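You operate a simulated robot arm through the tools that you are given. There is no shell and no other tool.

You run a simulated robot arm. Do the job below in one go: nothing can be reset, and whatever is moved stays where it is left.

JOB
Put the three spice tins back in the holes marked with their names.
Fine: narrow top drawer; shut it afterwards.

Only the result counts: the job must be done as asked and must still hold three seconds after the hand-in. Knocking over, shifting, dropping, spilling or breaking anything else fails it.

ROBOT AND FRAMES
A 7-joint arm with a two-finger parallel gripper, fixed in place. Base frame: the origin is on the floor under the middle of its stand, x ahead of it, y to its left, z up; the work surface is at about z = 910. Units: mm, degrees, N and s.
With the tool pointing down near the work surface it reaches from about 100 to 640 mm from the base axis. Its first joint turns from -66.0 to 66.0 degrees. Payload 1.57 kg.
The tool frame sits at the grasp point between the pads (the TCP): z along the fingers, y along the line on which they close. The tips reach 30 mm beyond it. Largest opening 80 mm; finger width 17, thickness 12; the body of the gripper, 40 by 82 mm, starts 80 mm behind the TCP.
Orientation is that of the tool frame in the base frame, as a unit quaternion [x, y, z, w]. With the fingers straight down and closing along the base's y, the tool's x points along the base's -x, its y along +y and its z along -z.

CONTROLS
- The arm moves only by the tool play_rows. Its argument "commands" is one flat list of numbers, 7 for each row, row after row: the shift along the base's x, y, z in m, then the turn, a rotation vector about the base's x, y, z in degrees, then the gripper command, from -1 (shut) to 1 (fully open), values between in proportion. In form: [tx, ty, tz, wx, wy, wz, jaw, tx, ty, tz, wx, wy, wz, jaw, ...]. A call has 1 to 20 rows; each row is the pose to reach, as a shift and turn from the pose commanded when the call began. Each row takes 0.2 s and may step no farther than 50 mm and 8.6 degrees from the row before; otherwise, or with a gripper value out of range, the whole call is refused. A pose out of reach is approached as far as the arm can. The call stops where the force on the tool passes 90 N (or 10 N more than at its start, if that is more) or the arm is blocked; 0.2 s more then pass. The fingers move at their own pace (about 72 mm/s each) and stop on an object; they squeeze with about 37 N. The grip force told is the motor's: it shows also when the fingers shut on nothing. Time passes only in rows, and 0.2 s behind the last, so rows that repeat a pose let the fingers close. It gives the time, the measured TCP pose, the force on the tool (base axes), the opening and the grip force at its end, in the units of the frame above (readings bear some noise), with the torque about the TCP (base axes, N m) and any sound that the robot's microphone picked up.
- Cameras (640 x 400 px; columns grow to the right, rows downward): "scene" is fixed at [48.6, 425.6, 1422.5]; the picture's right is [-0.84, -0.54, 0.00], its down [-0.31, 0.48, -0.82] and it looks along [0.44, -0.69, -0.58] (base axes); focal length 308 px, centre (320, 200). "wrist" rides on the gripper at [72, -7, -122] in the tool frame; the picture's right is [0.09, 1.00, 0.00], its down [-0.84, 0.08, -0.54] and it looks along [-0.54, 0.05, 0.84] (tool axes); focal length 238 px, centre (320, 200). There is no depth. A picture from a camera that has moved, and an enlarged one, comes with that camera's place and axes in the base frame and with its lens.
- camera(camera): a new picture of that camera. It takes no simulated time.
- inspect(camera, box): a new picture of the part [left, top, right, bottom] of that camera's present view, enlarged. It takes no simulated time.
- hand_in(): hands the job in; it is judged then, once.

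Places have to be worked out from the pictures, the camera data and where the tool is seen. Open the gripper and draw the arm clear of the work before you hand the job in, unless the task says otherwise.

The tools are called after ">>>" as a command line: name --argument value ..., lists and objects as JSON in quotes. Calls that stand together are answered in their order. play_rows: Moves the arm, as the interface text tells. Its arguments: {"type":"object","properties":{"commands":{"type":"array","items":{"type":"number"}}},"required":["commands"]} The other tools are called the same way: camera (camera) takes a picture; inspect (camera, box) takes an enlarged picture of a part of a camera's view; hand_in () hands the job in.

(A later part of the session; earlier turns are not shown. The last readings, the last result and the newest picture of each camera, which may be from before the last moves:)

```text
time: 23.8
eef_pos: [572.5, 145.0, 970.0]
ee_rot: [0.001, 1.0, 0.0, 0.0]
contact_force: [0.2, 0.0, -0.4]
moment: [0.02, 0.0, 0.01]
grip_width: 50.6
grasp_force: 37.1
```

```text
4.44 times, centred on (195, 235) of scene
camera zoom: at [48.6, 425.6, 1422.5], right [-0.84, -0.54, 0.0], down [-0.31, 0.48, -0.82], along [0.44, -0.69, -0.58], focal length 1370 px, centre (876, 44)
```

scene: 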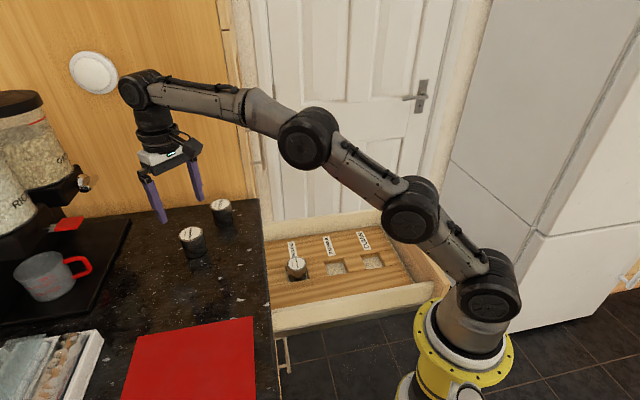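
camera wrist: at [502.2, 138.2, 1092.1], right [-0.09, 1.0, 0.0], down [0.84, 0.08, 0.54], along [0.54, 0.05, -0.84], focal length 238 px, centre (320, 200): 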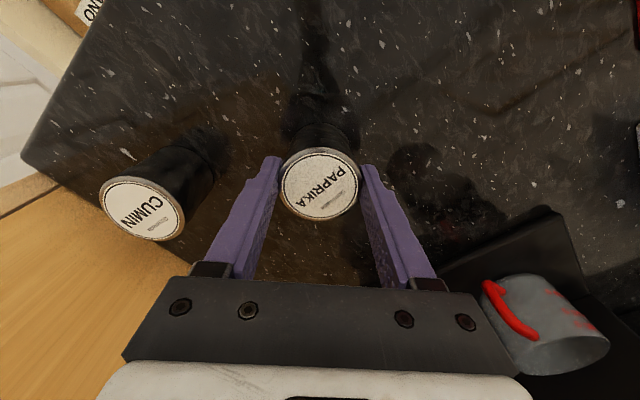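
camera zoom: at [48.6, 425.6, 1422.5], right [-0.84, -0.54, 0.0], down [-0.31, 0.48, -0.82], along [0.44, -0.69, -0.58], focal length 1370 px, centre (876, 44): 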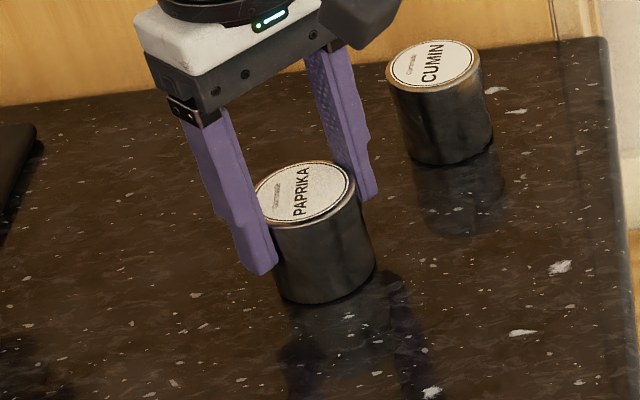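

The paprika tin is gripped at 50.6 mm. The drawer has shifted about 6.8 mm, so its hole should now be near (335,-102). I'll lift, carry the tin over at height and stop about 50 mm above the insert to check.

>>> play_rows --commands '[0, 0, 0.015, 0, 0, 0, -1, 0, 0, 0.04, 0, 0, 0, -1, 0, 0, 0.07, 0, 0, 0, -1, -0.014, -0.015, 0.07, 0, 0, 0, -1, -0.037, -0.039, 0.07, 0, 0, 0, -1, -0.062, -0.064, 0.07, 0, 0, 0, -1, -0.087, -0.09, 0.07, 0, 0, 0, -1, -0.112, -0.116, 0.07, 0, 0, 0, -1, -0.137, -0.142, 0.07, 0, 0, 0, -1, -0.162, -0.168, 0.07, 0, 0, 0, -1, -0.187, -0.194, 0.07, 0, 0, 0, -1, -0.212, -0.22, 0.07, 0, 0, 0, -1, -0.23, -0.238, 0.065, 0, 0, 0, -1, -0.2388, -0.2473, 0.04, 0, 0, 0, -1, -0.2388, -0.2473, 0.005, 0, 0, 0, -1, -0.2388, -0.2473, -0.03, 0, 0, 0, -1, -0.2388, -0.2473, -0.06, 0, 0, 0, -1, -0.2388, -0.2473, -0.09, 0, 0, 0, -1, -0.2388, -0.2473, -0.09, 0, 0, 0, -1, -0.2388, -0.2473, -0.09, 0, 0, 0, -1]'

>>> camera --camera "scene"

>>> inspect --camera "wrist" --box '[240, 50, 400, 150]'

>>> inspect --camera "wrist" --box '[240, 140, 400, 240]'

>>> inspect --camera "scene" --box '[290, 220, 390, 290]'

```text
time: 28.0
eef_pos: [333.0, -104.6, 877.6]
ee_rot: [0.001, 1.0, 0.0, 0.0]
contact_force: [0.4, -1.0, -0.8]
moment: [-0.01, 0.03, -0.01]
grip_width: 50.6
grasp_force: 37.1
```

```text
taken
```

scene: 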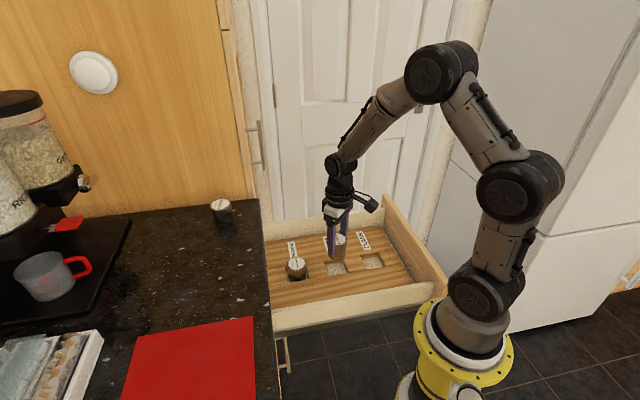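

```text
4.00 times, centred on (320, 100) of wrist
camera zoom: at [263.3, -109.5, 1001.1], right [-0.09, 1.0, 0.0], down [0.84, 0.08, 0.54], along [0.54, 0.05, -0.84], focal length 953 px, centre (320, 600)
```

zoom: 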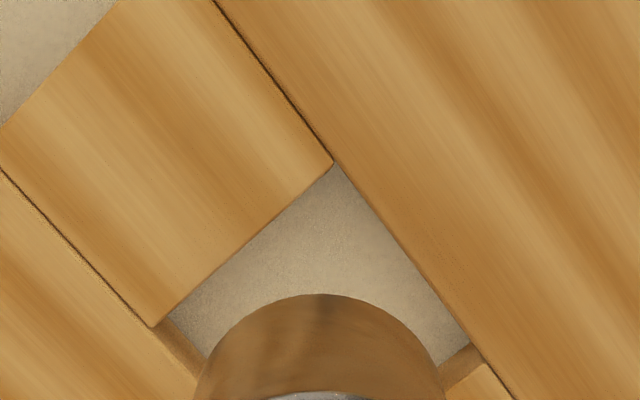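

```text
4.00 times, centred on (320, 190) of wrist
camera zoom: at [263.3, -109.5, 1001.1], right [-0.09, 1.0, 0.0], down [0.84, 0.08, 0.54], along [0.54, 0.05, -0.84], focal length 953 px, centre (320, 240)
```

zoom: 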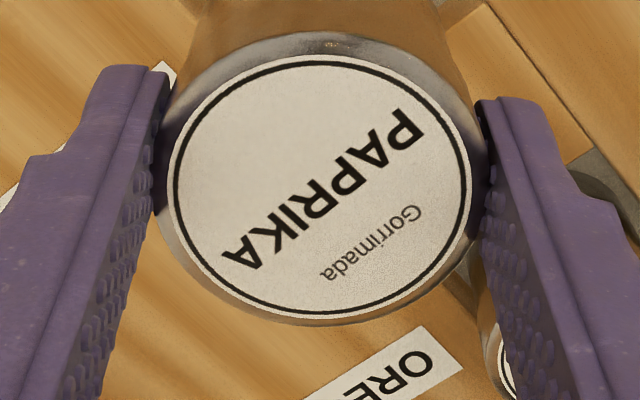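

```text
5.71 times, centred on (340, 255) of scene
camera zoom: at [48.6, 425.6, 1422.5], right [-0.84, -0.54, 0.0], down [-0.31, 0.48, -0.82], along [0.44, -0.69, -0.58], focal length 1761 px, centre (206, -114)
```

zoom: 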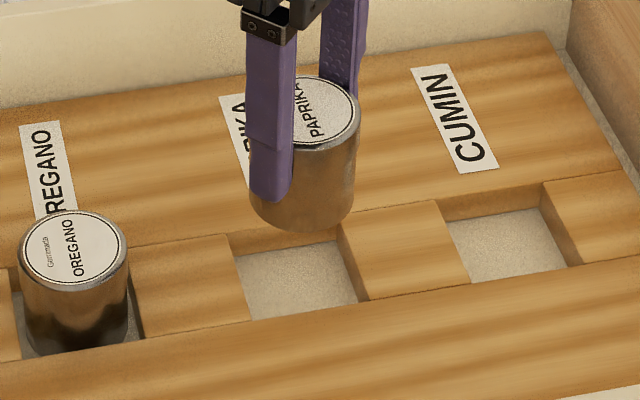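

The tin centre at about (336, -102.6) matches the hole centre at about (336.7, -102.4) in both views. I'll lower it into the hole and stop a few millimetres above the floor.

>>> play_rows --commands '[0.0005, 0.0002, -0.015, 0, 0, 0, -1, 0.0005, 0.0002, -0.03, 0, 0, 0, -1, 0.0005, 0.0002, -0.042, 0, 0, 0, -1, 0.0005, 0.0002, -0.048, 0, 0, 0, -1, 0.0005, 0.0002, -0.053, 0, 0, 0, -1, 0.0005, 0.0002, -0.058, 0, 0, 0, -1, 0.0005, 0.0002, -0.062, 0, 0, 0, -1, 0.0005, 0.0002, -0.062, 0, 0, 0, -1]'

>>> inspect --camera "scene" --box '[310, 235, 370, 285]'

>>> inspect --camera "wrist" --box '[230, 90, 420, 210]'

```text
time: 29.8
eef_pos: [333.7, -102.8, 817.3]
ee_rot: [-0.001, 1.0, 0.0, -0.001]
contact_force: [0.4, 0.3, -0.7]
moment: [-0.04, -0.01, 0.03]
grip_width: 50.8
grasp_force: 36.8
```

```text
8.00 times, centred on (340, 260) of scene
camera zoom: at [48.6, 425.6, 1422.5], right [-0.84, -0.54, 0.0], down [-0.31, 0.48, -0.82], along [0.44, -0.69, -0.58], focal length 2466 px, centre (160, -280)
```

zoom: 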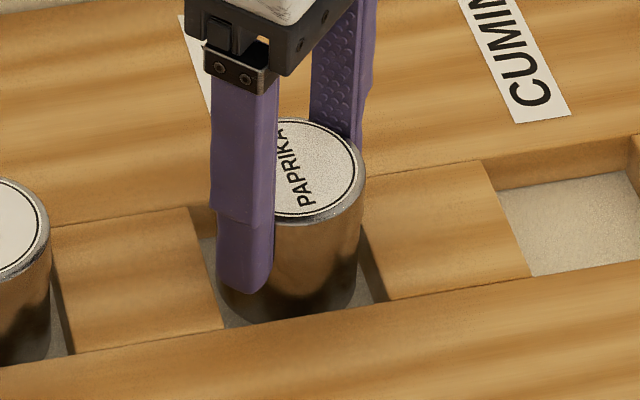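

```text
3.33 times, centred on (325, 150) of wrist
camera zoom: at [264.0, -109.0, 939.9], right [-0.09, 1.0, 0.0], down [0.84, 0.08, 0.54], along [0.54, 0.05, -0.84], focal length 794 px, centre (303, 367)
```

zoom: 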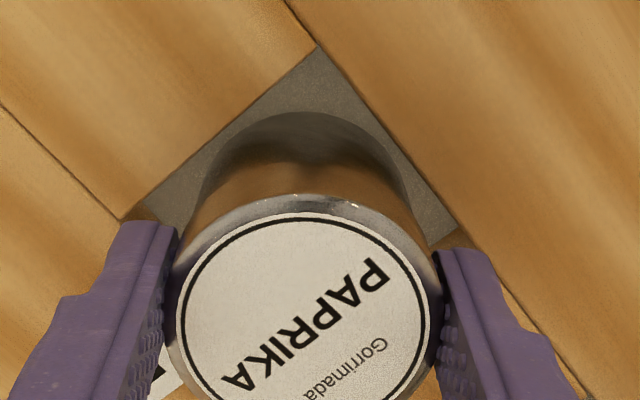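

The paprika tin is inside the hole with no contact force. I'll lower it further in small steps to the floor.

>>> play_rows --commands '[0, 0, -0.0015, 0, 0, 0, -1, 0, 0, -0.003, 0, 0, 0, -1, 0, 0, -0.0045, 0, 0, 0, -1]'

>>> play_rows --commands '[0, 0, -0.001, 0, 0, 0, -1, 0, 0, -0.0015, 0, 0, 0, -1]'

```text
time: 30.6
eef_pos: [333.7, -104.4, 811.4]
ee_rot: [0.001, 1.0, 0.0, 0.001]
contact_force: [-0.7, -0.4, -1.0]
moment: [-0.03, 0.01, 0.0]
grip_width: 50.6
grasp_force: 37.1
```

```text
time: 31.2
eef_pos: [334.7, -101.8, 812.2]
ee_rot: [0.0, 1.0, 0.0, 0.0]
contact_force: [-0.2, -0.5, -0.9]
moment: [0.0, -0.03, -0.03]
grip_width: 50.4
grasp_force: 36.6
```

Still no contact at TCP z ≈ 812, so I'll continue down in 1 mm steps.

>>> play_rows --commands '[0, 0, -0.001, 0, 0, 0, -1, 0, 0, -0.001, 0, 0, 0, -1]'

```text
time: 31.8
eef_pos: [333.9, -103.2, 810.2]
ee_rot: [0.0, 1.0, 0.001, 0.001]
contact_force: [-5.4, 4.6, 19.8]
moment: [0.21, 0.28, 0.04]
grip_width: 50.8
grasp_force: 37.2
```

The 20 N force shows the paprika tin is on the hole's floor. I'll ease off 1 mm, then open gently.

>>> play_rows --commands '[0, 0, 0.001, 0, 0, 0, -1, 0, 0, 0.001, 0, 0, 0, 0.2, 0, 0, 0.001, 0, 0, 0, 0.4, 0, 0, 0.001, 0, 0, 0, 0.6, 0, 0, 0.001, 0, 0, 0, 0.7, 0, 0, 0.001, 0, 0, 0, 0.7]'

>>> camera --camera "wrist"

>>> inspect --camera "scene" --box '[310, 235, 370, 285]'

```text
time: 33.2
eef_pos: [333.8, -103.6, 810.2]
ee_rot: [0.0, 1.0, 0.0, 0.0]
contact_force: [-0.1, 0.1, -0.4]
moment: [-0.03, -0.02, 0.02]
grip_width: 67.9
grasp_force: 0.0
```

```text
taken
camera wrist: at [264.0, -109.1, 933.8], right [-0.09, 1.0, 0.0], down [0.84, 0.08, 0.54], along [0.54, 0.05, -0.84], focal length 238 px, centre (320, 200)
```

wrist: 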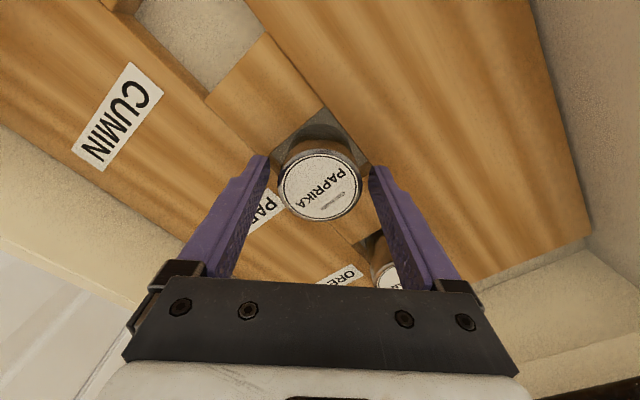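

```text
8.00 times, centred on (340, 260) of scene
camera zoom: at [48.6, 425.6, 1422.5], right [-0.84, -0.54, 0.0], down [-0.31, 0.48, -0.82], along [0.44, -0.69, -0.58], focal length 2466 px, centre (160, -280)
```

zoom: 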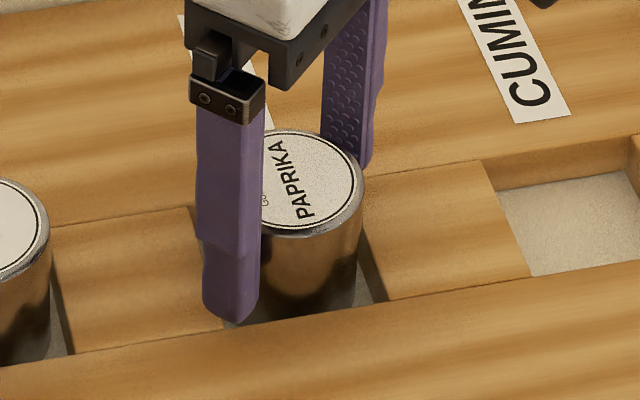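

The paprika tin is released cleanly and the drawer did not move. I'll rise straight up and go above the cumin tin at about (600,32).

>>> play_rows --commands '[0, 0, 0.01, 0, 0, 0, 0.7, 0, 0, 0.03, 0, 0, 0, 0.7, 0, 0, 0.06, 0, 0, 0, 0.9, 0, 0, 0.1, 0, 0, 0, 1, 0, 0, 0.145, 0, 0, 0, 1, 0, 0, 0.19, 0, 0, 0, 1, 0, 0, 0.23, 0, 0, 0, 1, 0, 0, 0.249, 0, 0, 0, 1, 0.025, 0.013, 0.249, 0, 0, 0, 1, 0.055, 0.028, 0.249, 0, 0, 0, 1, 0.09, 0.045, 0.249, 0, 0, 0, 1, 0.125, 0.063, 0.249, 0, 0, 0, 1, 0.16, 0.081, 0.249, 0, 0, 0, 1, 0.195, 0.099, 0.249, 0, 0, 0, 1, 0.23, 0.116, 0.249, 0, 0, 0, 1, 0.255, 0.129, 0.249, 0, 0, 0, 1, 0.265, 0.1338, 0.249, 0, 0, 0, 1, 0.265, 0.1338, 0.249, 0, 0, 0, 1, 0.265, 0.1338, 0.249, 0, 0, 0, 1]'

>>> camera --camera "scene"

>>> camera --camera "wrist"

>>> inspect --camera "wrist" --box '[240, 80, 400, 180]'

>>> inspect --camera "scene" --box '[255, 220, 415, 320]'

```text
time: 37.2
eef_pos: [599.4, 32.0, 1059.7]
ee_rot: [0.0, 1.0, 0.0, -0.001]
contact_force: [0.4, -0.1, 0.0]
moment: [-0.01, 0.02, 0.02]
grip_width: 80.1
grasp_force: 0.1
```

```text
taken
```

scene: 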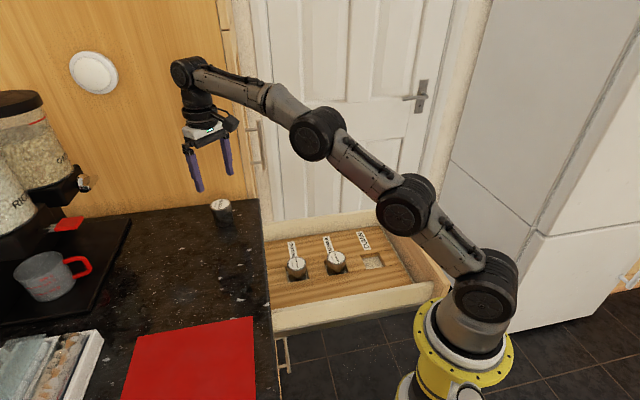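

```text
taken
camera wrist: at [528.6, 24.6, 1182.5], right [-0.09, 1.0, 0.0], down [0.84, 0.08, 0.54], along [0.54, 0.05, -0.84], focal length 238 px, centre (320, 200)
```

wrist: 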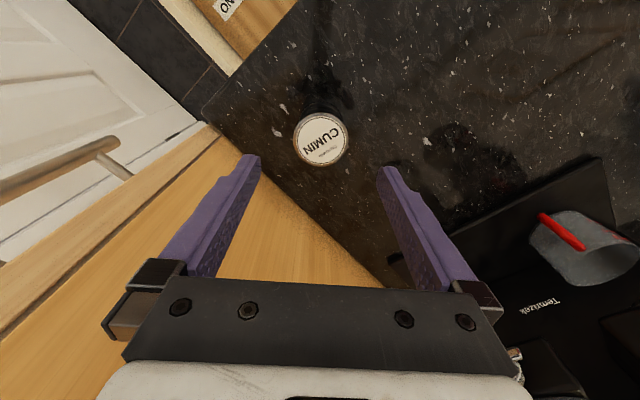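

```text
4.00 times, centred on (320, 130) of wrist
camera zoom: at [528.6, 24.6, 1182.5], right [-0.09, 1.0, 0.0], down [0.84, 0.08, 0.54], along [0.54, 0.05, -0.84], focal length 953 px, centre (320, 480)
```

zoom: 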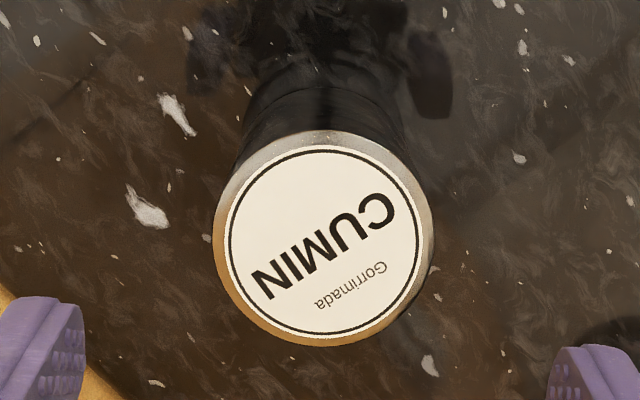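

```text
4.00 times, centred on (335, 270) of scene
camera zoom: at [48.6, 425.6, 1422.5], right [-0.84, -0.54, 0.0], down [-0.31, 0.48, -0.82], along [0.44, -0.69, -0.58], focal length 1233 px, centre (260, -80)
```

zoom: 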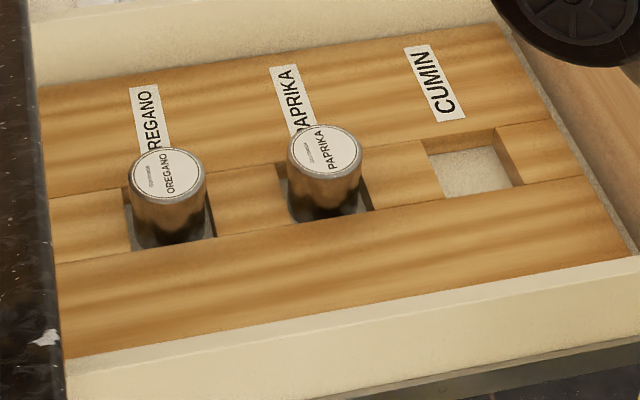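

The cumin tin's centre is (+1.6, +0.8) mm from the tool axis, and the wall is about 45 mm beyond the left finger. I'll correct, descend to z = 970 and close on it.

>>> play_rows --commands '[0.0016, 0.0008, -0.02, 0, 0, 0, 1, 0.0016, 0.0008, -0.04, 0, 0, 0, 1, 0.0016, 0.0008, -0.06, 0, 0, 0, 1, 0.0016, 0.0008, -0.078, 0, 0, 0, 1, 0.0016, 0.0008, -0.09, 0, 0, 0, 1, 0.0016, 0.0008, -0.09, 0, 0, 0, 1, 0.0016, 0.0008, -0.09, 0, 0, 0, 0.3, 0.0016, 0.0008, -0.09, 0, 0, 0, -0.5, 0.0016, 0.0008, -0.09, 0, 0, 0, -1, 0.0016, 0.0008, -0.09, 0, 0, 0, -1, 0.0016, 0.0008, -0.09, 0, 0, 0, -1]'

>>> camera --camera "wrist"

>>> inspect --camera "scene" --box '[140, 190, 250, 280]'

```text
time: 39.6
eef_pos: [600.2, 31.6, 969.8]
ee_rot: [0.0, 1.0, 0.0, 0.0]
contact_force: [0.5, 0.0, -0.2]
moment: [0.02, 0.02, 0.0]
grip_width: 50.7
grasp_force: 37.4
```

```text
taken
camera wrist: at [530.0, 25.3, 1092.6], right [-0.09, 1.0, 0.0], down [0.84, 0.08, 0.54], along [0.54, 0.05, -0.84], focal length 238 px, centre (320, 200)
```

wrist: 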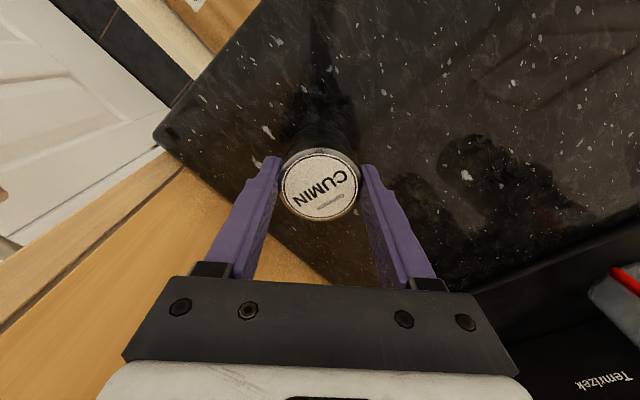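

```text
4.44 times, centred on (195, 235) of scene
camera zoom: at [48.6, 425.6, 1422.5], right [-0.84, -0.54, 0.0], down [-0.31, 0.48, -0.82], along [0.44, -0.69, -0.58], focal length 1370 px, centre (876, 44)
```

zoom: 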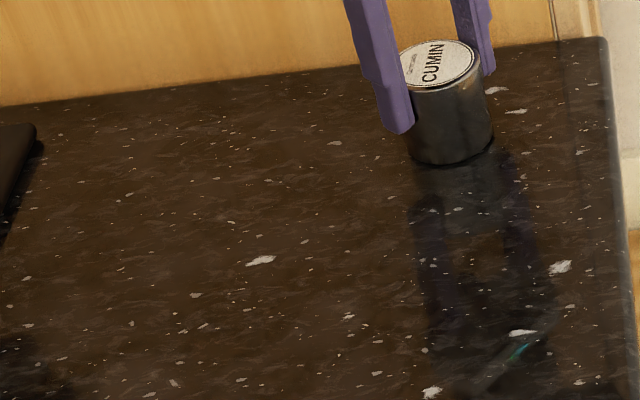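

The cumin tin is gripped at 50.7 mm. I'll lift it and carry it over its hole near (258,-180), stopping about 50 mm above the insert to check.

>>> play_rows --commands '[0, 0, 0.015, 0, 0, 0, -1, 0, 0, 0.04, 0, 0, 0, -1, -0.01, -0.006, 0.07, 0, 0, 0, -1, -0.035, -0.022, 0.07, 0, 0, 0, -1, -0.068, -0.042, 0.07, 0, 0, 0, -1, -0.101, -0.063, 0.07, 0, 0, 0, -1, -0.134, -0.083, 0.07, 0, 0, 0, -1, -0.167, -0.103, 0.07, 0, 0, 0, -1, -0.2, -0.124, 0.07, 0, 0, 0, -1, -0.233, -0.144, 0.07, 0, 0, 0, -1, -0.266, -0.164, 0.07, 0, 0, 0, -1, -0.299, -0.185, 0.07, 0, 0, 0, -1, -0.327, -0.202, 0.065, 0, 0, 0, -1, -0.3439, -0.2127, 0.04, 0, 0, 0, -1, -0.3439, -0.2127, 0.005, 0, 0, 0, -1, -0.3439, -0.2127, -0.03, 0, 0, 0, -1, -0.3439, -0.2127, -0.06, 0, 0, 0, -1, -0.3439, -0.2127, -0.09, 0, 0, 0, -1, -0.3439, -0.2127, -0.09, 0, 0, 0, -1, -0.3439, -0.2127, -0.09, 0, 0, 0, -1]'

>>> camera --camera "scene"

>>> inspect --camera "wrist" --box '[240, 50, 400, 150]'

>>> inspect --camera "wrist" --box '[240, 140, 400, 240]'

>>> inspect --camera "scene" --box '[320, 215, 420, 285]'

```text
time: 43.8
eef_pos: [257.8, -181.0, 878.3]
ee_rot: [0.0, 1.0, 0.0, 0.001]
contact_force: [-0.7, 0.0, -1.2]
moment: [-0.01, 0.01, 0.0]
grip_width: 50.4
grasp_force: 36.8
```

```text
taken
```

scene: 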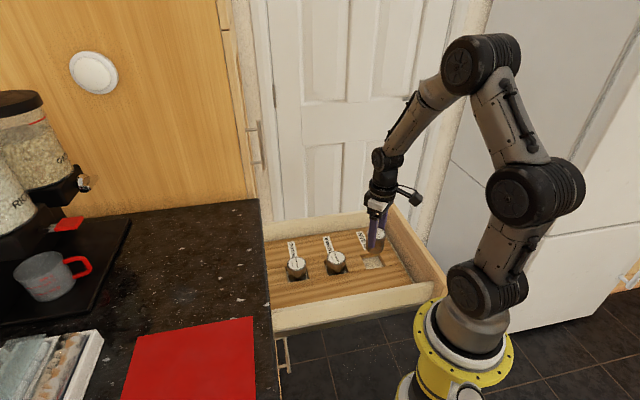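

```text
4.00 times, centred on (320, 100) of wrist
camera zoom: at [186.7, -187.0, 1002.5], right [-0.09, 1.0, 0.0], down [0.84, 0.08, 0.54], along [0.54, 0.05, -0.84], focal length 953 px, centre (320, 600)
```

zoom: 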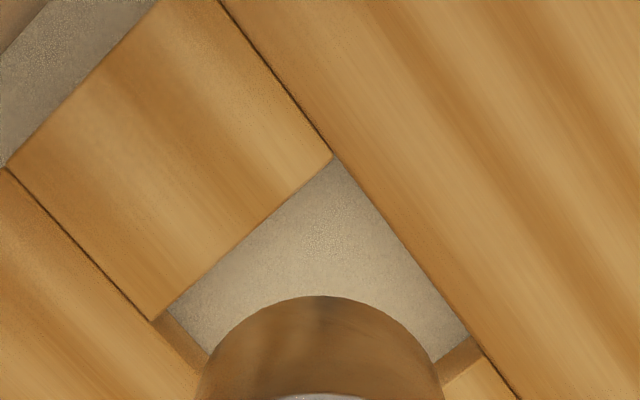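

```text
4.00 times, centred on (320, 190) of wrist
camera zoom: at [186.7, -187.0, 1002.5], right [-0.09, 1.0, 0.0], down [0.84, 0.08, 0.54], along [0.54, 0.05, -0.84], focal length 953 px, centre (320, 240)
```

zoom: 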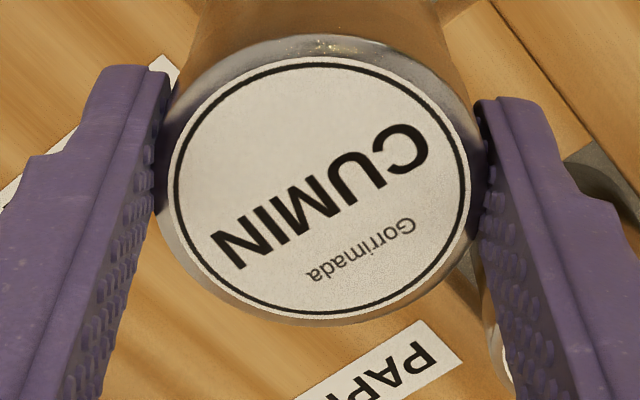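

```text
5.71 times, centred on (370, 250) of scene
camera zoom: at [48.6, 425.6, 1422.5], right [-0.84, -0.54, 0.0], down [-0.31, 0.48, -0.82], along [0.44, -0.69, -0.58], focal length 1761 px, centre (34, -86)
```

zoom: 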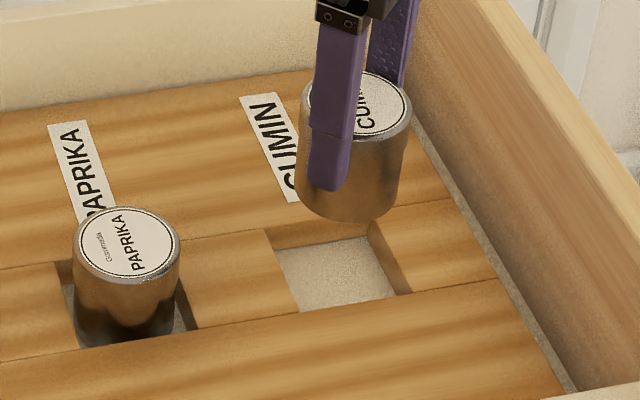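

The tin centre is at about (260, -180) and the hole centre at (259.5, -180.6). I'll make a 0.6 mm correction and lower the tin into the hole.

>>> play_rows --commands '[-0.0006, -0.0006, -0.015, 0, 0, 0, -1, -0.0006, -0.0006, -0.03, 0, 0, 0, -1, -0.0006, -0.0006, -0.042, 0, 0, 0, -1, -0.0006, -0.0006, -0.048, 0, 0, 0, -1, -0.0006, -0.0006, -0.053, 0, 0, 0, -1, -0.0006, -0.0006, -0.058, 0, 0, 0, -1, -0.0006, -0.0006, -0.063, 0, 0, 0, -1, -0.0006, -0.0006, -0.063, 0, 0, 0, -1]'

>>> inspect --camera "scene" --box '[345, 225, 405, 275]'

>>> inspect --camera "wrist" --box '[230, 90, 420, 210]'

```text
time: 45.6
eef_pos: [256.2, -182.4, 817.2]
ee_rot: [0.0, 1.0, 0.0, -0.001]
contact_force: [0.4, -0.3, 0.1]
moment: [-0.03, -0.01, 0.03]
grip_width: 50.3
grasp_force: 36.4
```

```text
8.00 times, centred on (375, 250) of scene
camera zoom: at [48.6, 425.6, 1422.5], right [-0.84, -0.54, 0.0], down [-0.31, 0.48, -0.82], along [0.44, -0.69, -0.58], focal length 2466 px, centre (-120, -200)
```

zoom: 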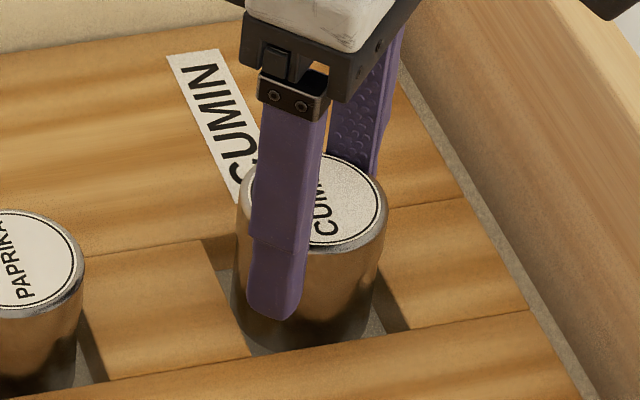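

```text
3.33 times, centred on (325, 150) of wrist
camera zoom: at [186.5, -187.6, 939.9], right [-0.09, 1.0, 0.0], down [0.84, 0.08, 0.54], along [0.54, 0.05, -0.84], focal length 794 px, centre (303, 367)
```

zoom: 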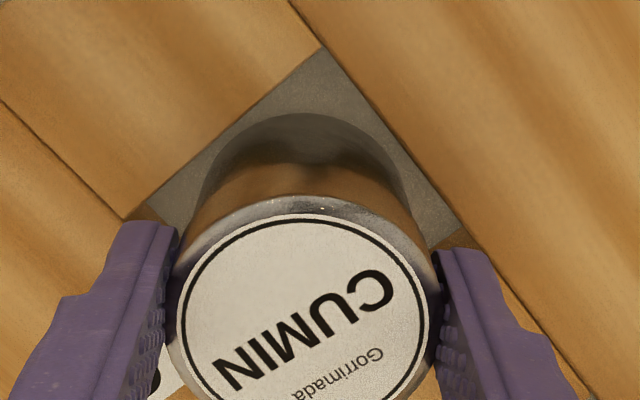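

The cumin tin is inside its hole with no force, just as paprika was. I'll lower it the remaining millimetres to the floor.

>>> play_rows --commands '[0, 0, -0.0015, 0, 0, 0, -1, 0, 0, -0.003, 0, 0, 0, -1, 0, 0, -0.0045, 0, 0, 0, -1, 0, 0, -0.0055, 0, 0, 0, -1]'

>>> play_rows --commands '[0, 0, -0.0007, 0, 0, 0, -1, 0, 0, -0.0014, 0, 0, 0, -1]'

```text
time: 46.6
eef_pos: [256.0, -181.6, 812.1]
ee_rot: [0.0, 1.0, 0.0, 0.0]
contact_force: [-1.4, -1.1, 3.4]
moment: [-0.01, 0.03, 0.0]
grip_width: 50.4
grasp_force: 37.1
```

```text
time: 47.2
eef_pos: [255.8, -182.4, 811.3]
ee_rot: [0.001, 1.0, -0.001, 0.0]
contact_force: [-5.5, 2.8, 24.7]
moment: [0.17, 0.19, -0.14]
grip_width: 50.7
grasp_force: 37.1
```

The 25 N force shows the cumin tin is on the floor of its hole. I'll ease off 1.2 mm and open gently.

>>> play_rows --commands '[0, 0, 0.0012, 0, 0, 0, -1, 0, 0, 0.0012, 0, 0, 0, 0.2, 0, 0, 0.0012, 0, 0, 0, 0.4, 0, 0, 0.0012, 0, 0, 0, 0.6, 0, 0, 0.0012, 0, 0, 0, 0.7, 0, 0, 0.0012, 0, 0, 0, 0.7]'

>>> inspect --camera "wrist" --box '[230, 90, 420, 210]'

>>> inspect --camera "scene" --box '[345, 225, 405, 275]'

```text
time: 48.6
eef_pos: [256.5, -181.8, 812.0]
ee_rot: [-0.001, 1.0, 0.0, 0.0]
contact_force: [-0.4, -0.1, -0.3]
moment: [0.02, -0.01, 0.0]
grip_width: 67.9
grasp_force: 0.2
```

```text
3.33 times, centred on (325, 150) of wrist
camera zoom: at [186.1, -187.9, 934.3], right [-0.09, 1.0, 0.0], down [0.84, 0.08, 0.54], along [0.54, 0.05, -0.84], focal length 794 px, centre (303, 367)
```

zoom: 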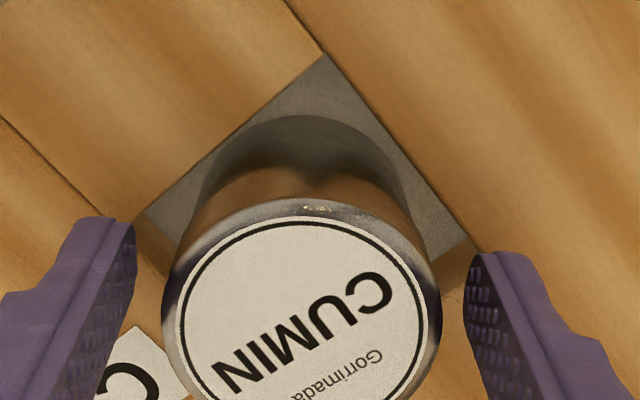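

```text
8.00 times, centred on (375, 250) of scene
camera zoom: at [48.6, 425.6, 1422.5], right [-0.84, -0.54, 0.0], down [-0.31, 0.48, -0.82], along [0.44, -0.69, -0.58], focal length 2466 px, centre (-120, -200)
```

zoom: 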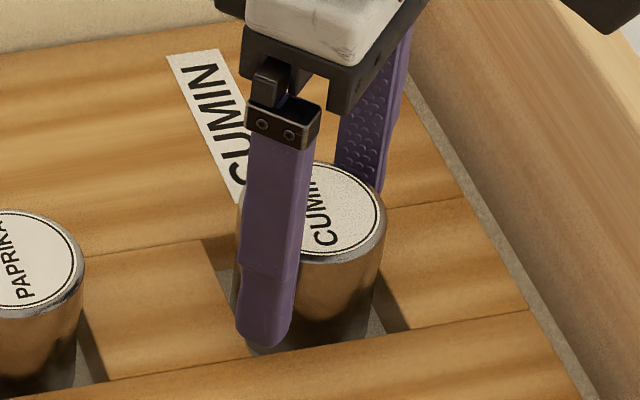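

All three tins stand in their holes and the fingers are free. I'll rise straight up, then move outside the drawer front while turning the tool -45° so its closing axis lies along the drawer's travel, and look at the front panel.

>>> play_rows --commands '[0, 0, 0.01, 0, 0, 0, 0.7, 0, 0, 0.03, 0, 0, 0, 0.7, 0, 0, 0.06, 0, 0, 0, 0.7, 0, 0, 0.1, 0, 0, 0, 0.7, 0, 0, 0.14, 0, 0, 0, 0.7, 0, 0, 0.18, 0, 0, 0, 0.7, 0, 0, 0.22, 0, 0, 0, 0.7, 0, 0, 0.239, 0, 0, 0, 0.5, -0.017, -0.018, 0.239, 0, 0, -7.5, 0.2, -0.034, -0.036, 0.239, 0, 0, -15, 0, -0.051, -0.054, 0.239, 0, 0, -22.5, -0.3, -0.068, -0.073, 0.239, 0, 0, -30, -0.6, -0.085, -0.091, 0.239, 0, 0, -37.5, -1, -0.1016, -0.1095, 0.239, 0, 0, -45, -1, -0.1016, -0.1095, 0.239, 0, 0, -45, -1, -0.1016, -0.1095, 0.239, 0, 0, -45, -1]'

>>> camera --camera "wrist"

>>> camera --camera "scene"

```text
time: 52.0
eef_pos: [154.4, -290.1, 1051.0]
ee_rot: [0.383, 0.924, -0.001, 0.0]
contact_force: [-0.4, 0.4, 0.4]
moment: [0.01, 0.03, -0.02]
grip_width: 0.0
grasp_force: 20.6
```

```text
taken
camera wrist: at [100.8, -244.3, 1173.8], right [0.64, 0.77, 0.0], down [0.65, -0.54, 0.54], along [0.42, -0.35, -0.84], focal length 238 px, centre (320, 200)
```

wrist: 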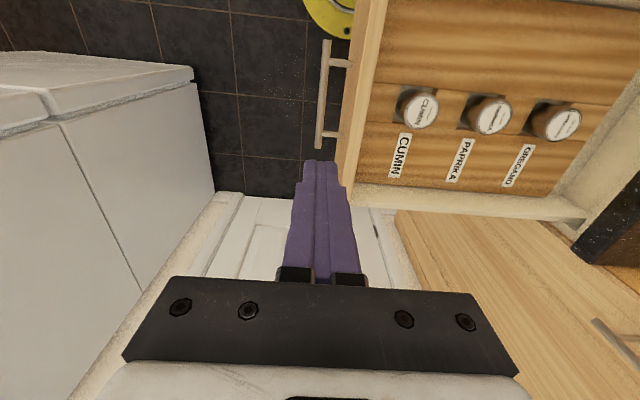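

```text
taken
```

scene: 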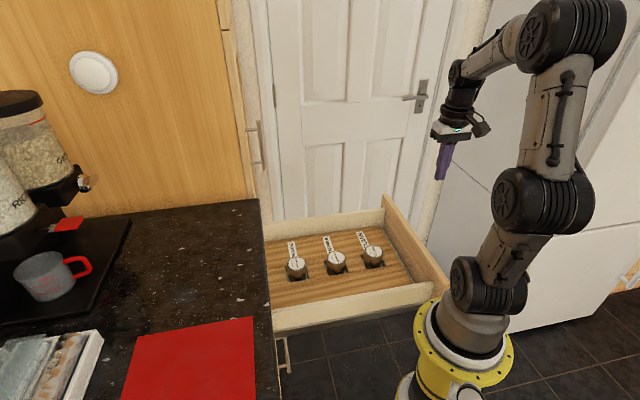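

I'm now outside the drawer front with the fingers shut; the bar handle and the panel's top edge are visible. I'll enlarge them to measure the panel face, the handle and the panel's height.

>>> inspect --camera "wrist" --box '[280, 0, 420, 90]'

>>> inspect --camera "wrist" --box '[270, 80, 430, 220]'

>>> inspect --camera "scene" --box '[370, 180, 470, 310]'

>>> inspect --camera "wrist" --box '[500, 60, 640, 260]'

```text
4.44 times, centred on (350, 45) of wrist
camera zoom: at [100.8, -244.3, 1173.8], right [0.64, 0.77, 0.0], down [0.65, -0.54, 0.54], along [0.42, -0.35, -0.84], focal length 1059 px, centre (187, 889)
```

zoom: 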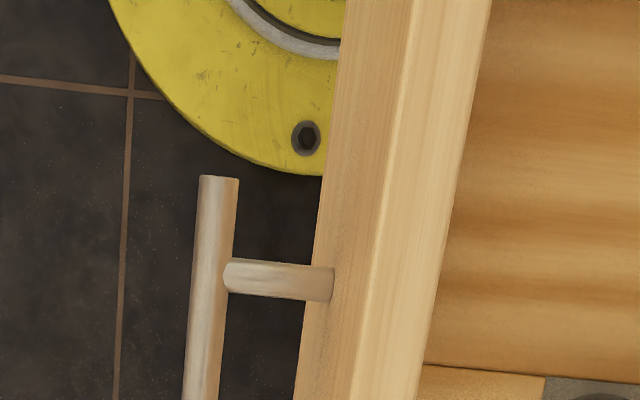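

```text
2.86 times, centred on (350, 150) of wrist
camera zoom: at [100.8, -244.3, 1173.8], right [0.64, 0.77, 0.0], down [0.65, -0.54, 0.54], along [0.42, -0.35, -0.84], focal length 681 px, centre (234, 343)
```

zoom: 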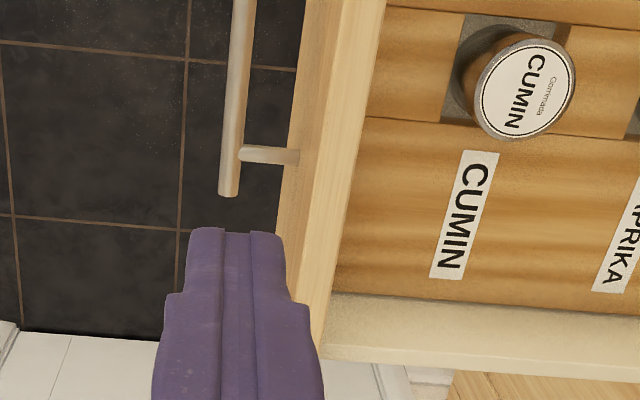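

```text
3.08 times, centred on (420, 245) of scene
camera zoom: at [48.6, 425.6, 1422.5], right [-0.84, -0.54, 0.0], down [-0.31, 0.48, -0.82], along [0.44, -0.69, -0.58], focal length 948 px, centre (12, 62)
```

zoom: 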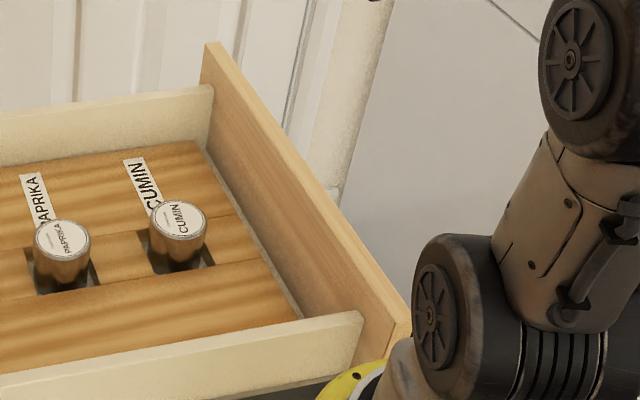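

```text
2.00 times, centred on (570, 160) of wrist
camera zoom: at [100.8, -244.3, 1173.8], right [0.64, 0.77, 0.0], down [0.65, -0.54, 0.54], along [0.42, -0.35, -0.84], focal length 477 px, centre (-180, 280)
```

zoom: 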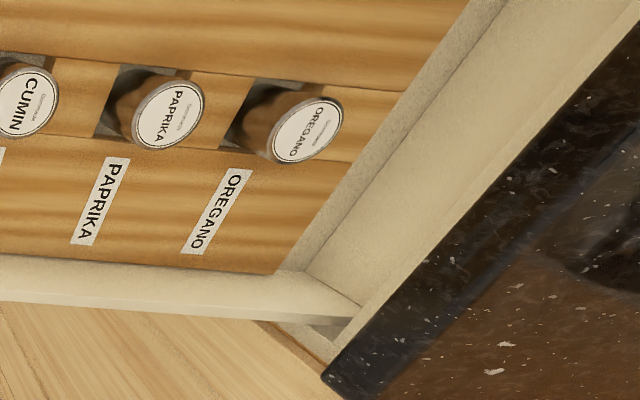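

I judge the panel's outer face to be at a ≈ -54 mm, measured along the drawer's (1,1)/√2 axis. The panel's top is near z ≈ 852, and the handle is lower down at z ≈ 789, centred at b ≈ 311. I'll lower the shut fingers outside the panel to tip height about 823, above the handle, and look.

>>> play_rows --commands '[0, 0, -0.04, 0, 0, 0, -1, 0, 0, -0.08, 0, 0, 0, -1, 0, 0, -0.12, 0, 0, 0, -1, 0, 0, -0.155, 0, 0, 0, -1, 0, 0, -0.18, 0, 0, 0, -1, 0, 0, -0.197, 0, 0, 0, -1, 0, 0, -0.197, 0, 0, 0, -1]'

>>> camera --camera "wrist"

>>> inspect --camera "scene" --box '[370, 180, 470, 310]'

```text
time: 53.6
eef_pos: [154.8, -291.3, 853.4]
ee_rot: [0.383, 0.924, -0.001, 0.0]
contact_force: [0.4, 0.2, 1.0]
moment: [-0.02, 0.0, 0.01]
grip_width: 0.0
grasp_force: 21.1
```

```text
taken
camera wrist: at [101.0, -244.5, 975.6], right [0.64, 0.77, 0.0], down [0.65, -0.54, 0.54], along [0.42, -0.35, -0.84], focal length 238 px, centre (320, 200)
```

wrist: 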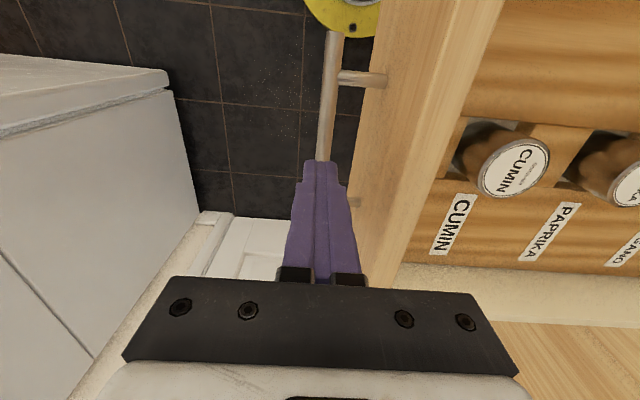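

```text
3.08 times, centred on (420, 245) of scene
camera zoom: at [48.6, 425.6, 1422.5], right [-0.84, -0.54, 0.0], down [-0.31, 0.48, -0.82], along [0.44, -0.69, -0.58], focal length 948 px, centre (12, 62)
```

zoom: 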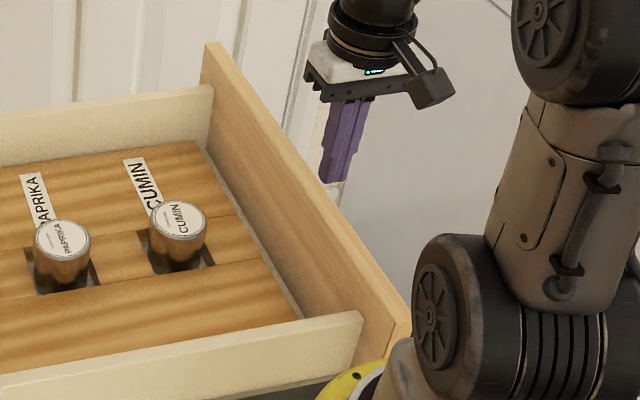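

The shut fingers hang clear outside the panel above the handle. I'll advance slowly along the drawer's closing direction (+x,+y) about 50 mm, to meet the panel and start it moving, then check.

>>> play_rows --commands '[0.004, 0.004, 0, 0, 0, 0, -1, 0.008, 0.008, 0, 0, 0, 0, -1, 0.012, 0.012, 0, 0, 0, 0, -1, 0.016, 0.016, 0, 0, 0, 0, -1, 0.019, 0.019, 0, 0, 0, 0, -1, 0.022, 0.022, 0, 0, 0, 0, -1, 0.025, 0.025, 0, 0, 0, 0, -1, 0.028, 0.028, 0, 0, 0, 0, -1, 0.031, 0.031, 0, 0, 0, 0, -1, 0.034, 0.034, 0, 0, 0, 0, -1]'

>>> camera --camera "wrist"

>>> camera --camera "scene"

```text
time: 55.8
eef_pos: [188.5, -256.2, 853.3]
ee_rot: [0.383, 0.924, 0.0, 0.0]
contact_force: [-1.3, -0.8, -1.4]
moment: [-0.02, -0.01, -0.01]
grip_width: 0.0
grasp_force: 21.2
```

```text
taken
camera wrist: at [134.5, -210.1, 976.3], right [0.64, 0.77, 0.0], down [0.65, -0.54, 0.54], along [0.42, -0.35, -0.84], focal length 238 px, centre (320, 200)
```

wrist: 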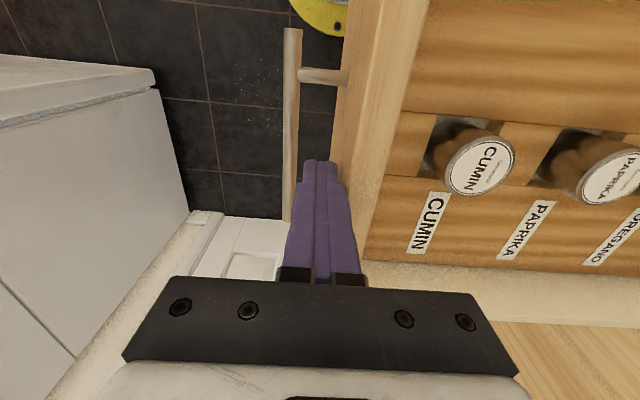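

```text
taken
```

scene: 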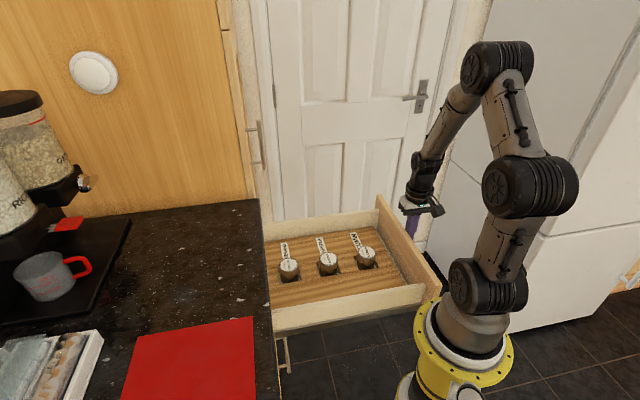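

The drawer is sliding in with almost no resistance and the tins stay upright. I'll keep pushing along the same line at a modest speed.

>>> play_rows --commands '[0.004, 0.004, 0, 0, 0, 0, -1, 0.009, 0.009, 0, 0, 0, 0, -1, 0.015, 0.015, 0, 0, 0, 0, -1, 0.021, 0.021, 0, 0, 0, 0, -1, 0.028, 0.028, 0, 0, 0, 0, -1, 0.035, 0.035, 0, 0, 0, 0, -1, 0.042, 0.042, 0, 0, 0, 0, -1, 0.049, 0.049, 0, 0, 0, 0, -1, 0.056, 0.056, 0, 0, 0, 0, -1, 0.063, 0.063, 0, 0, 0, 0, -1, 0.07, 0.07, 0, 0, 0, 0, -1, 0.077, 0.077, 0, 0, 0, 0, -1, 0.084, 0.084, 0, 0, 0, 0, -1, 0.091, 0.091, 0, 0, 0, 0, -1, 0.098, 0.098, 0, 0, 0, 0, -1, 0.104, 0.104, 0, 0, 0, 0, -1, 0.109, 0.109, 0, 0, 0, 0, -1, 0.113, 0.113, 0, 0, 0, 0, -1, 0.116, 0.116, 0, 0, 0, 0, -1]'

>>> camera --camera "wrist"

>>> camera --camera "scene"

```text
time: 59.8
eef_pos: [305.1, -141.3, 854.3]
ee_rot: [0.383, 0.924, 0.0, 0.001]
contact_force: [-0.9, -0.5, 0.5]
moment: [0.0, 0.0, 0.05]
grip_width: 0.0
grasp_force: 21.3
```

```text
taken
camera wrist: at [251.1, -94.1, 976.5], right [0.64, 0.77, 0.0], down [0.65, -0.54, 0.54], along [0.42, -0.35, -0.84], focal length 238 px, centre (320, 200)
```

wrist: 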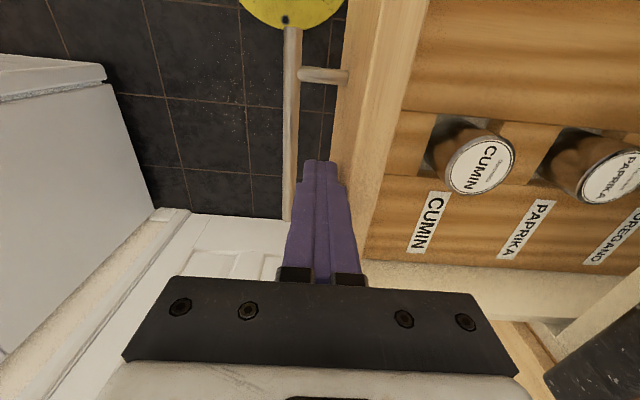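

```text
taken
```

scene: 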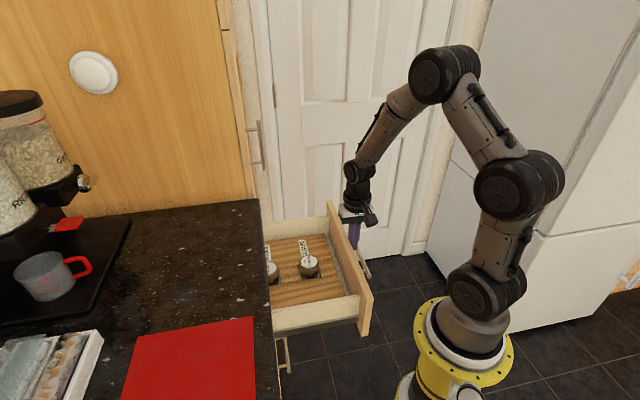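

The drawer is about half shut, and the oregano tin has already passed under the counter without resistance. I'll continue the push.

>>> play_rows --commands '[0.004, 0.004, 0, 0, 0, 0, -1, 0.009, 0.009, 0, 0, 0, 0, -1, 0.015, 0.015, 0, 0, 0, 0, -1, 0.021, 0.021, 0, 0, 0, 0, -1, 0.028, 0.028, 0, 0, 0, 0, -1, 0.035, 0.035, 0, 0, 0, 0, -1, 0.042, 0.042, 0, 0, 0, 0, -1, 0.049, 0.049, 0, 0, 0, 0, -1, 0.056, 0.056, 0, 0, 0, 0, -1, 0.063, 0.063, 0, 0, 0, 0, -1, 0.07, 0.07, 0, 0, 0, 0, -1, 0.077, 0.077, 0, 0, 0, 0, -1, 0.084, 0.084, 0, 0, 0, 0, -1, 0.09, 0.09, 0, 0, 0, 0, -1, 0.095, 0.095, 0, 0, 0, 0, -1, 0.099, 0.099, 0, 0, 0, 0, -1, 0.102, 0.102, 0, 0, 0, 0, -1, 0.104, 0.104, 0, 0, 0, 0, -1]'

>>> camera --camera "wrist"

>>> camera --camera "scene"

```text
time: 63.6
eef_pos: [409.3, -37.6, 852.1]
ee_rot: [0.382, 0.924, -0.001, 0.0]
contact_force: [-1.1, -0.5, -0.7]
moment: [0.01, -0.01, -0.01]
grip_width: 0.0
grasp_force: 21.2
```

```text
taken
camera wrist: at [355.4, 9.4, 976.0], right [0.64, 0.77, 0.0], down [0.65, -0.54, 0.54], along [0.42, -0.35, -0.84], focal length 238 px, centre (320, 200)
```

wrist: 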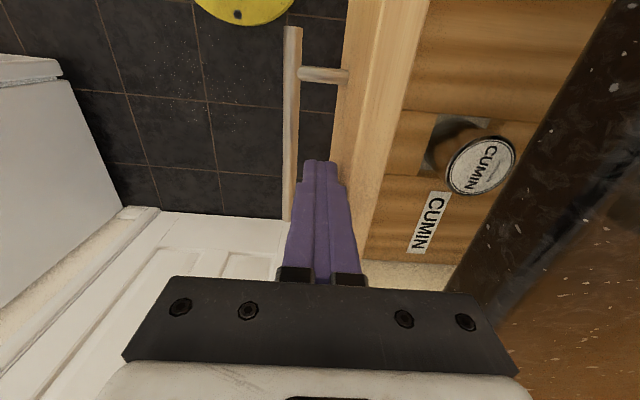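

```text
taken
```

scene: 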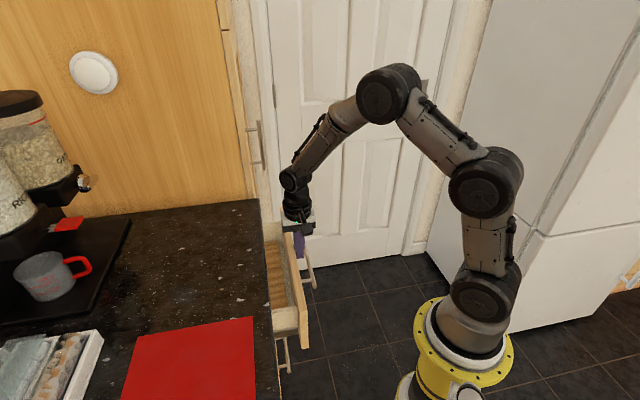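

About 60 mm remain and the force is still negligible. I'll go on in small steps and watch for the end stop.

>>> play_rows --commands '[0.003, 0.003, 0, 0, 0, 0, -1, 0.006, 0.006, 0, 0, 0, 0, -1, 0.009, 0.009, 0, 0, 0, 0, -1, 0.012, 0.012, 0, 0, 0, 0, -1, 0.015, 0.015, 0, 0, 0, 0, -1, 0.018, 0.018, 0, 0, 0, 0, -1, 0.021, 0.021, 0, 0, 0, 0, -1, 0.024, 0.024, 0, 0, 0, 0, -1]'

>>> camera --camera "wrist"

>>> inspect --camera "scene" --box '[230, 180, 330, 380]'

```text
time: 65.4
eef_pos: [432.9, -12.8, 852.3]
ee_rot: [0.383, 0.924, 0.0, 0.0]
contact_force: [0.1, -1.2, 0.5]
moment: [-0.01, -0.01, 0.03]
grip_width: 0.1
grasp_force: 20.8
```

```text
taken
camera wrist: at [379.0, 33.5, 976.0], right [0.64, 0.77, 0.0], down [0.65, -0.54, 0.54], along [0.42, -0.35, -0.84], focal length 238 px, centre (320, 200)
```

wrist: 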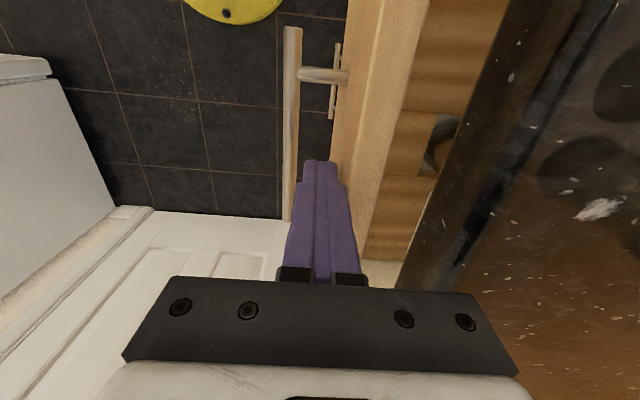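

```text
2.00 times, centred on (280, 280) of scene
camera zoom: at [48.6, 425.6, 1422.5], right [-0.84, -0.54, 0.0], down [-0.31, 0.48, -0.82], along [0.44, -0.69, -0.58], focal length 616 px, centre (400, 40)
```

zoom: 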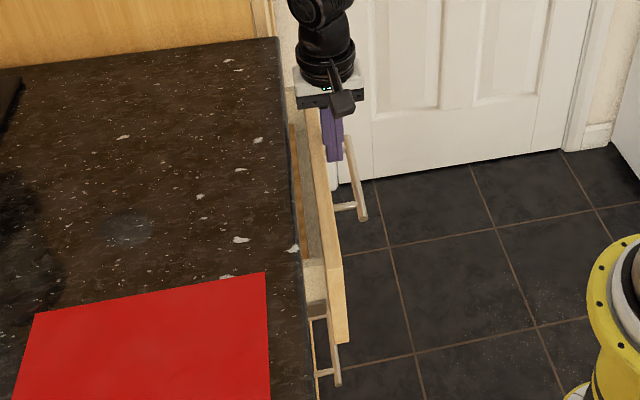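

The panel is still about 25-40 mm short of the closed position. I'll continue in smaller steps.

>>> play_rows --commands '[0.002, 0.002, 0, 0, 0, 0, -1, 0.004, 0.004, 0, 0, 0, 0, -1, 0.006, 0.006, 0, 0, 0, 0, -1, 0.008, 0.008, 0, 0, 0, 0, -1, 0.01, 0.01, 0, 0, 0, 0, -1, 0.012, 0.012, 0, 0, 0, 0, -1, 0.014, 0.014, 0, 0, 0, 0, -1]'

>>> camera --camera "wrist"

>>> inspect --camera "scene" --box '[230, 180, 330, 380]'

```text
time: 67.0
eef_pos: [447.1, 0.4, 852.5]
ee_rot: [0.383, 0.924, 0.0, 0.0]
contact_force: [-0.4, -0.6, 0.2]
moment: [0.0, -0.01, 0.0]
grip_width: 0.2
grasp_force: 21.7
```

```text
taken
camera wrist: at [393.1, 48.0, 976.2], right [0.64, 0.77, 0.0], down [0.65, -0.54, 0.54], along [0.42, -0.35, -0.84], focal length 238 px, centre (320, 200)
```

wrist: 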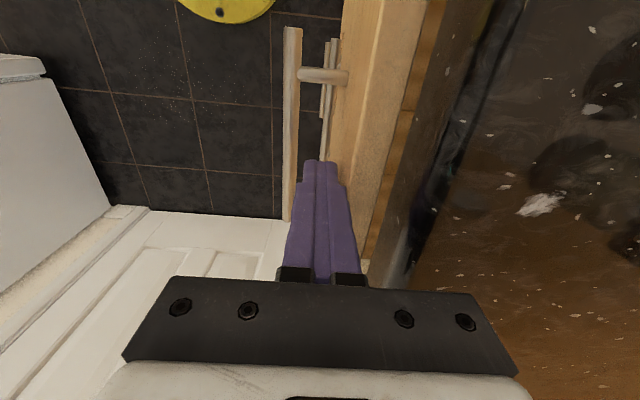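

```text
2.00 times, centred on (280, 280) of scene
camera zoom: at [48.6, 425.6, 1422.5], right [-0.84, -0.54, 0.0], down [-0.31, 0.48, -0.82], along [0.44, -0.69, -0.58], focal length 616 px, centre (400, 40)
```

zoom: 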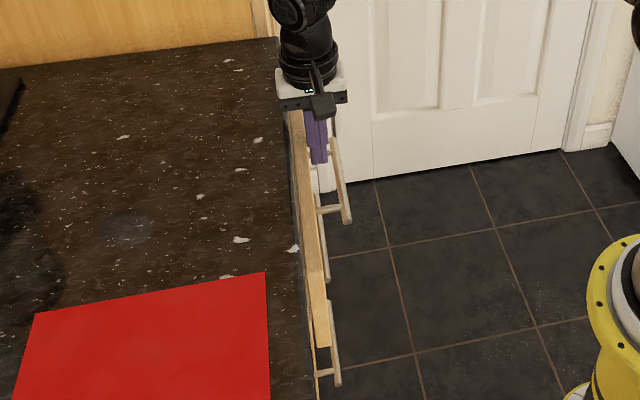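

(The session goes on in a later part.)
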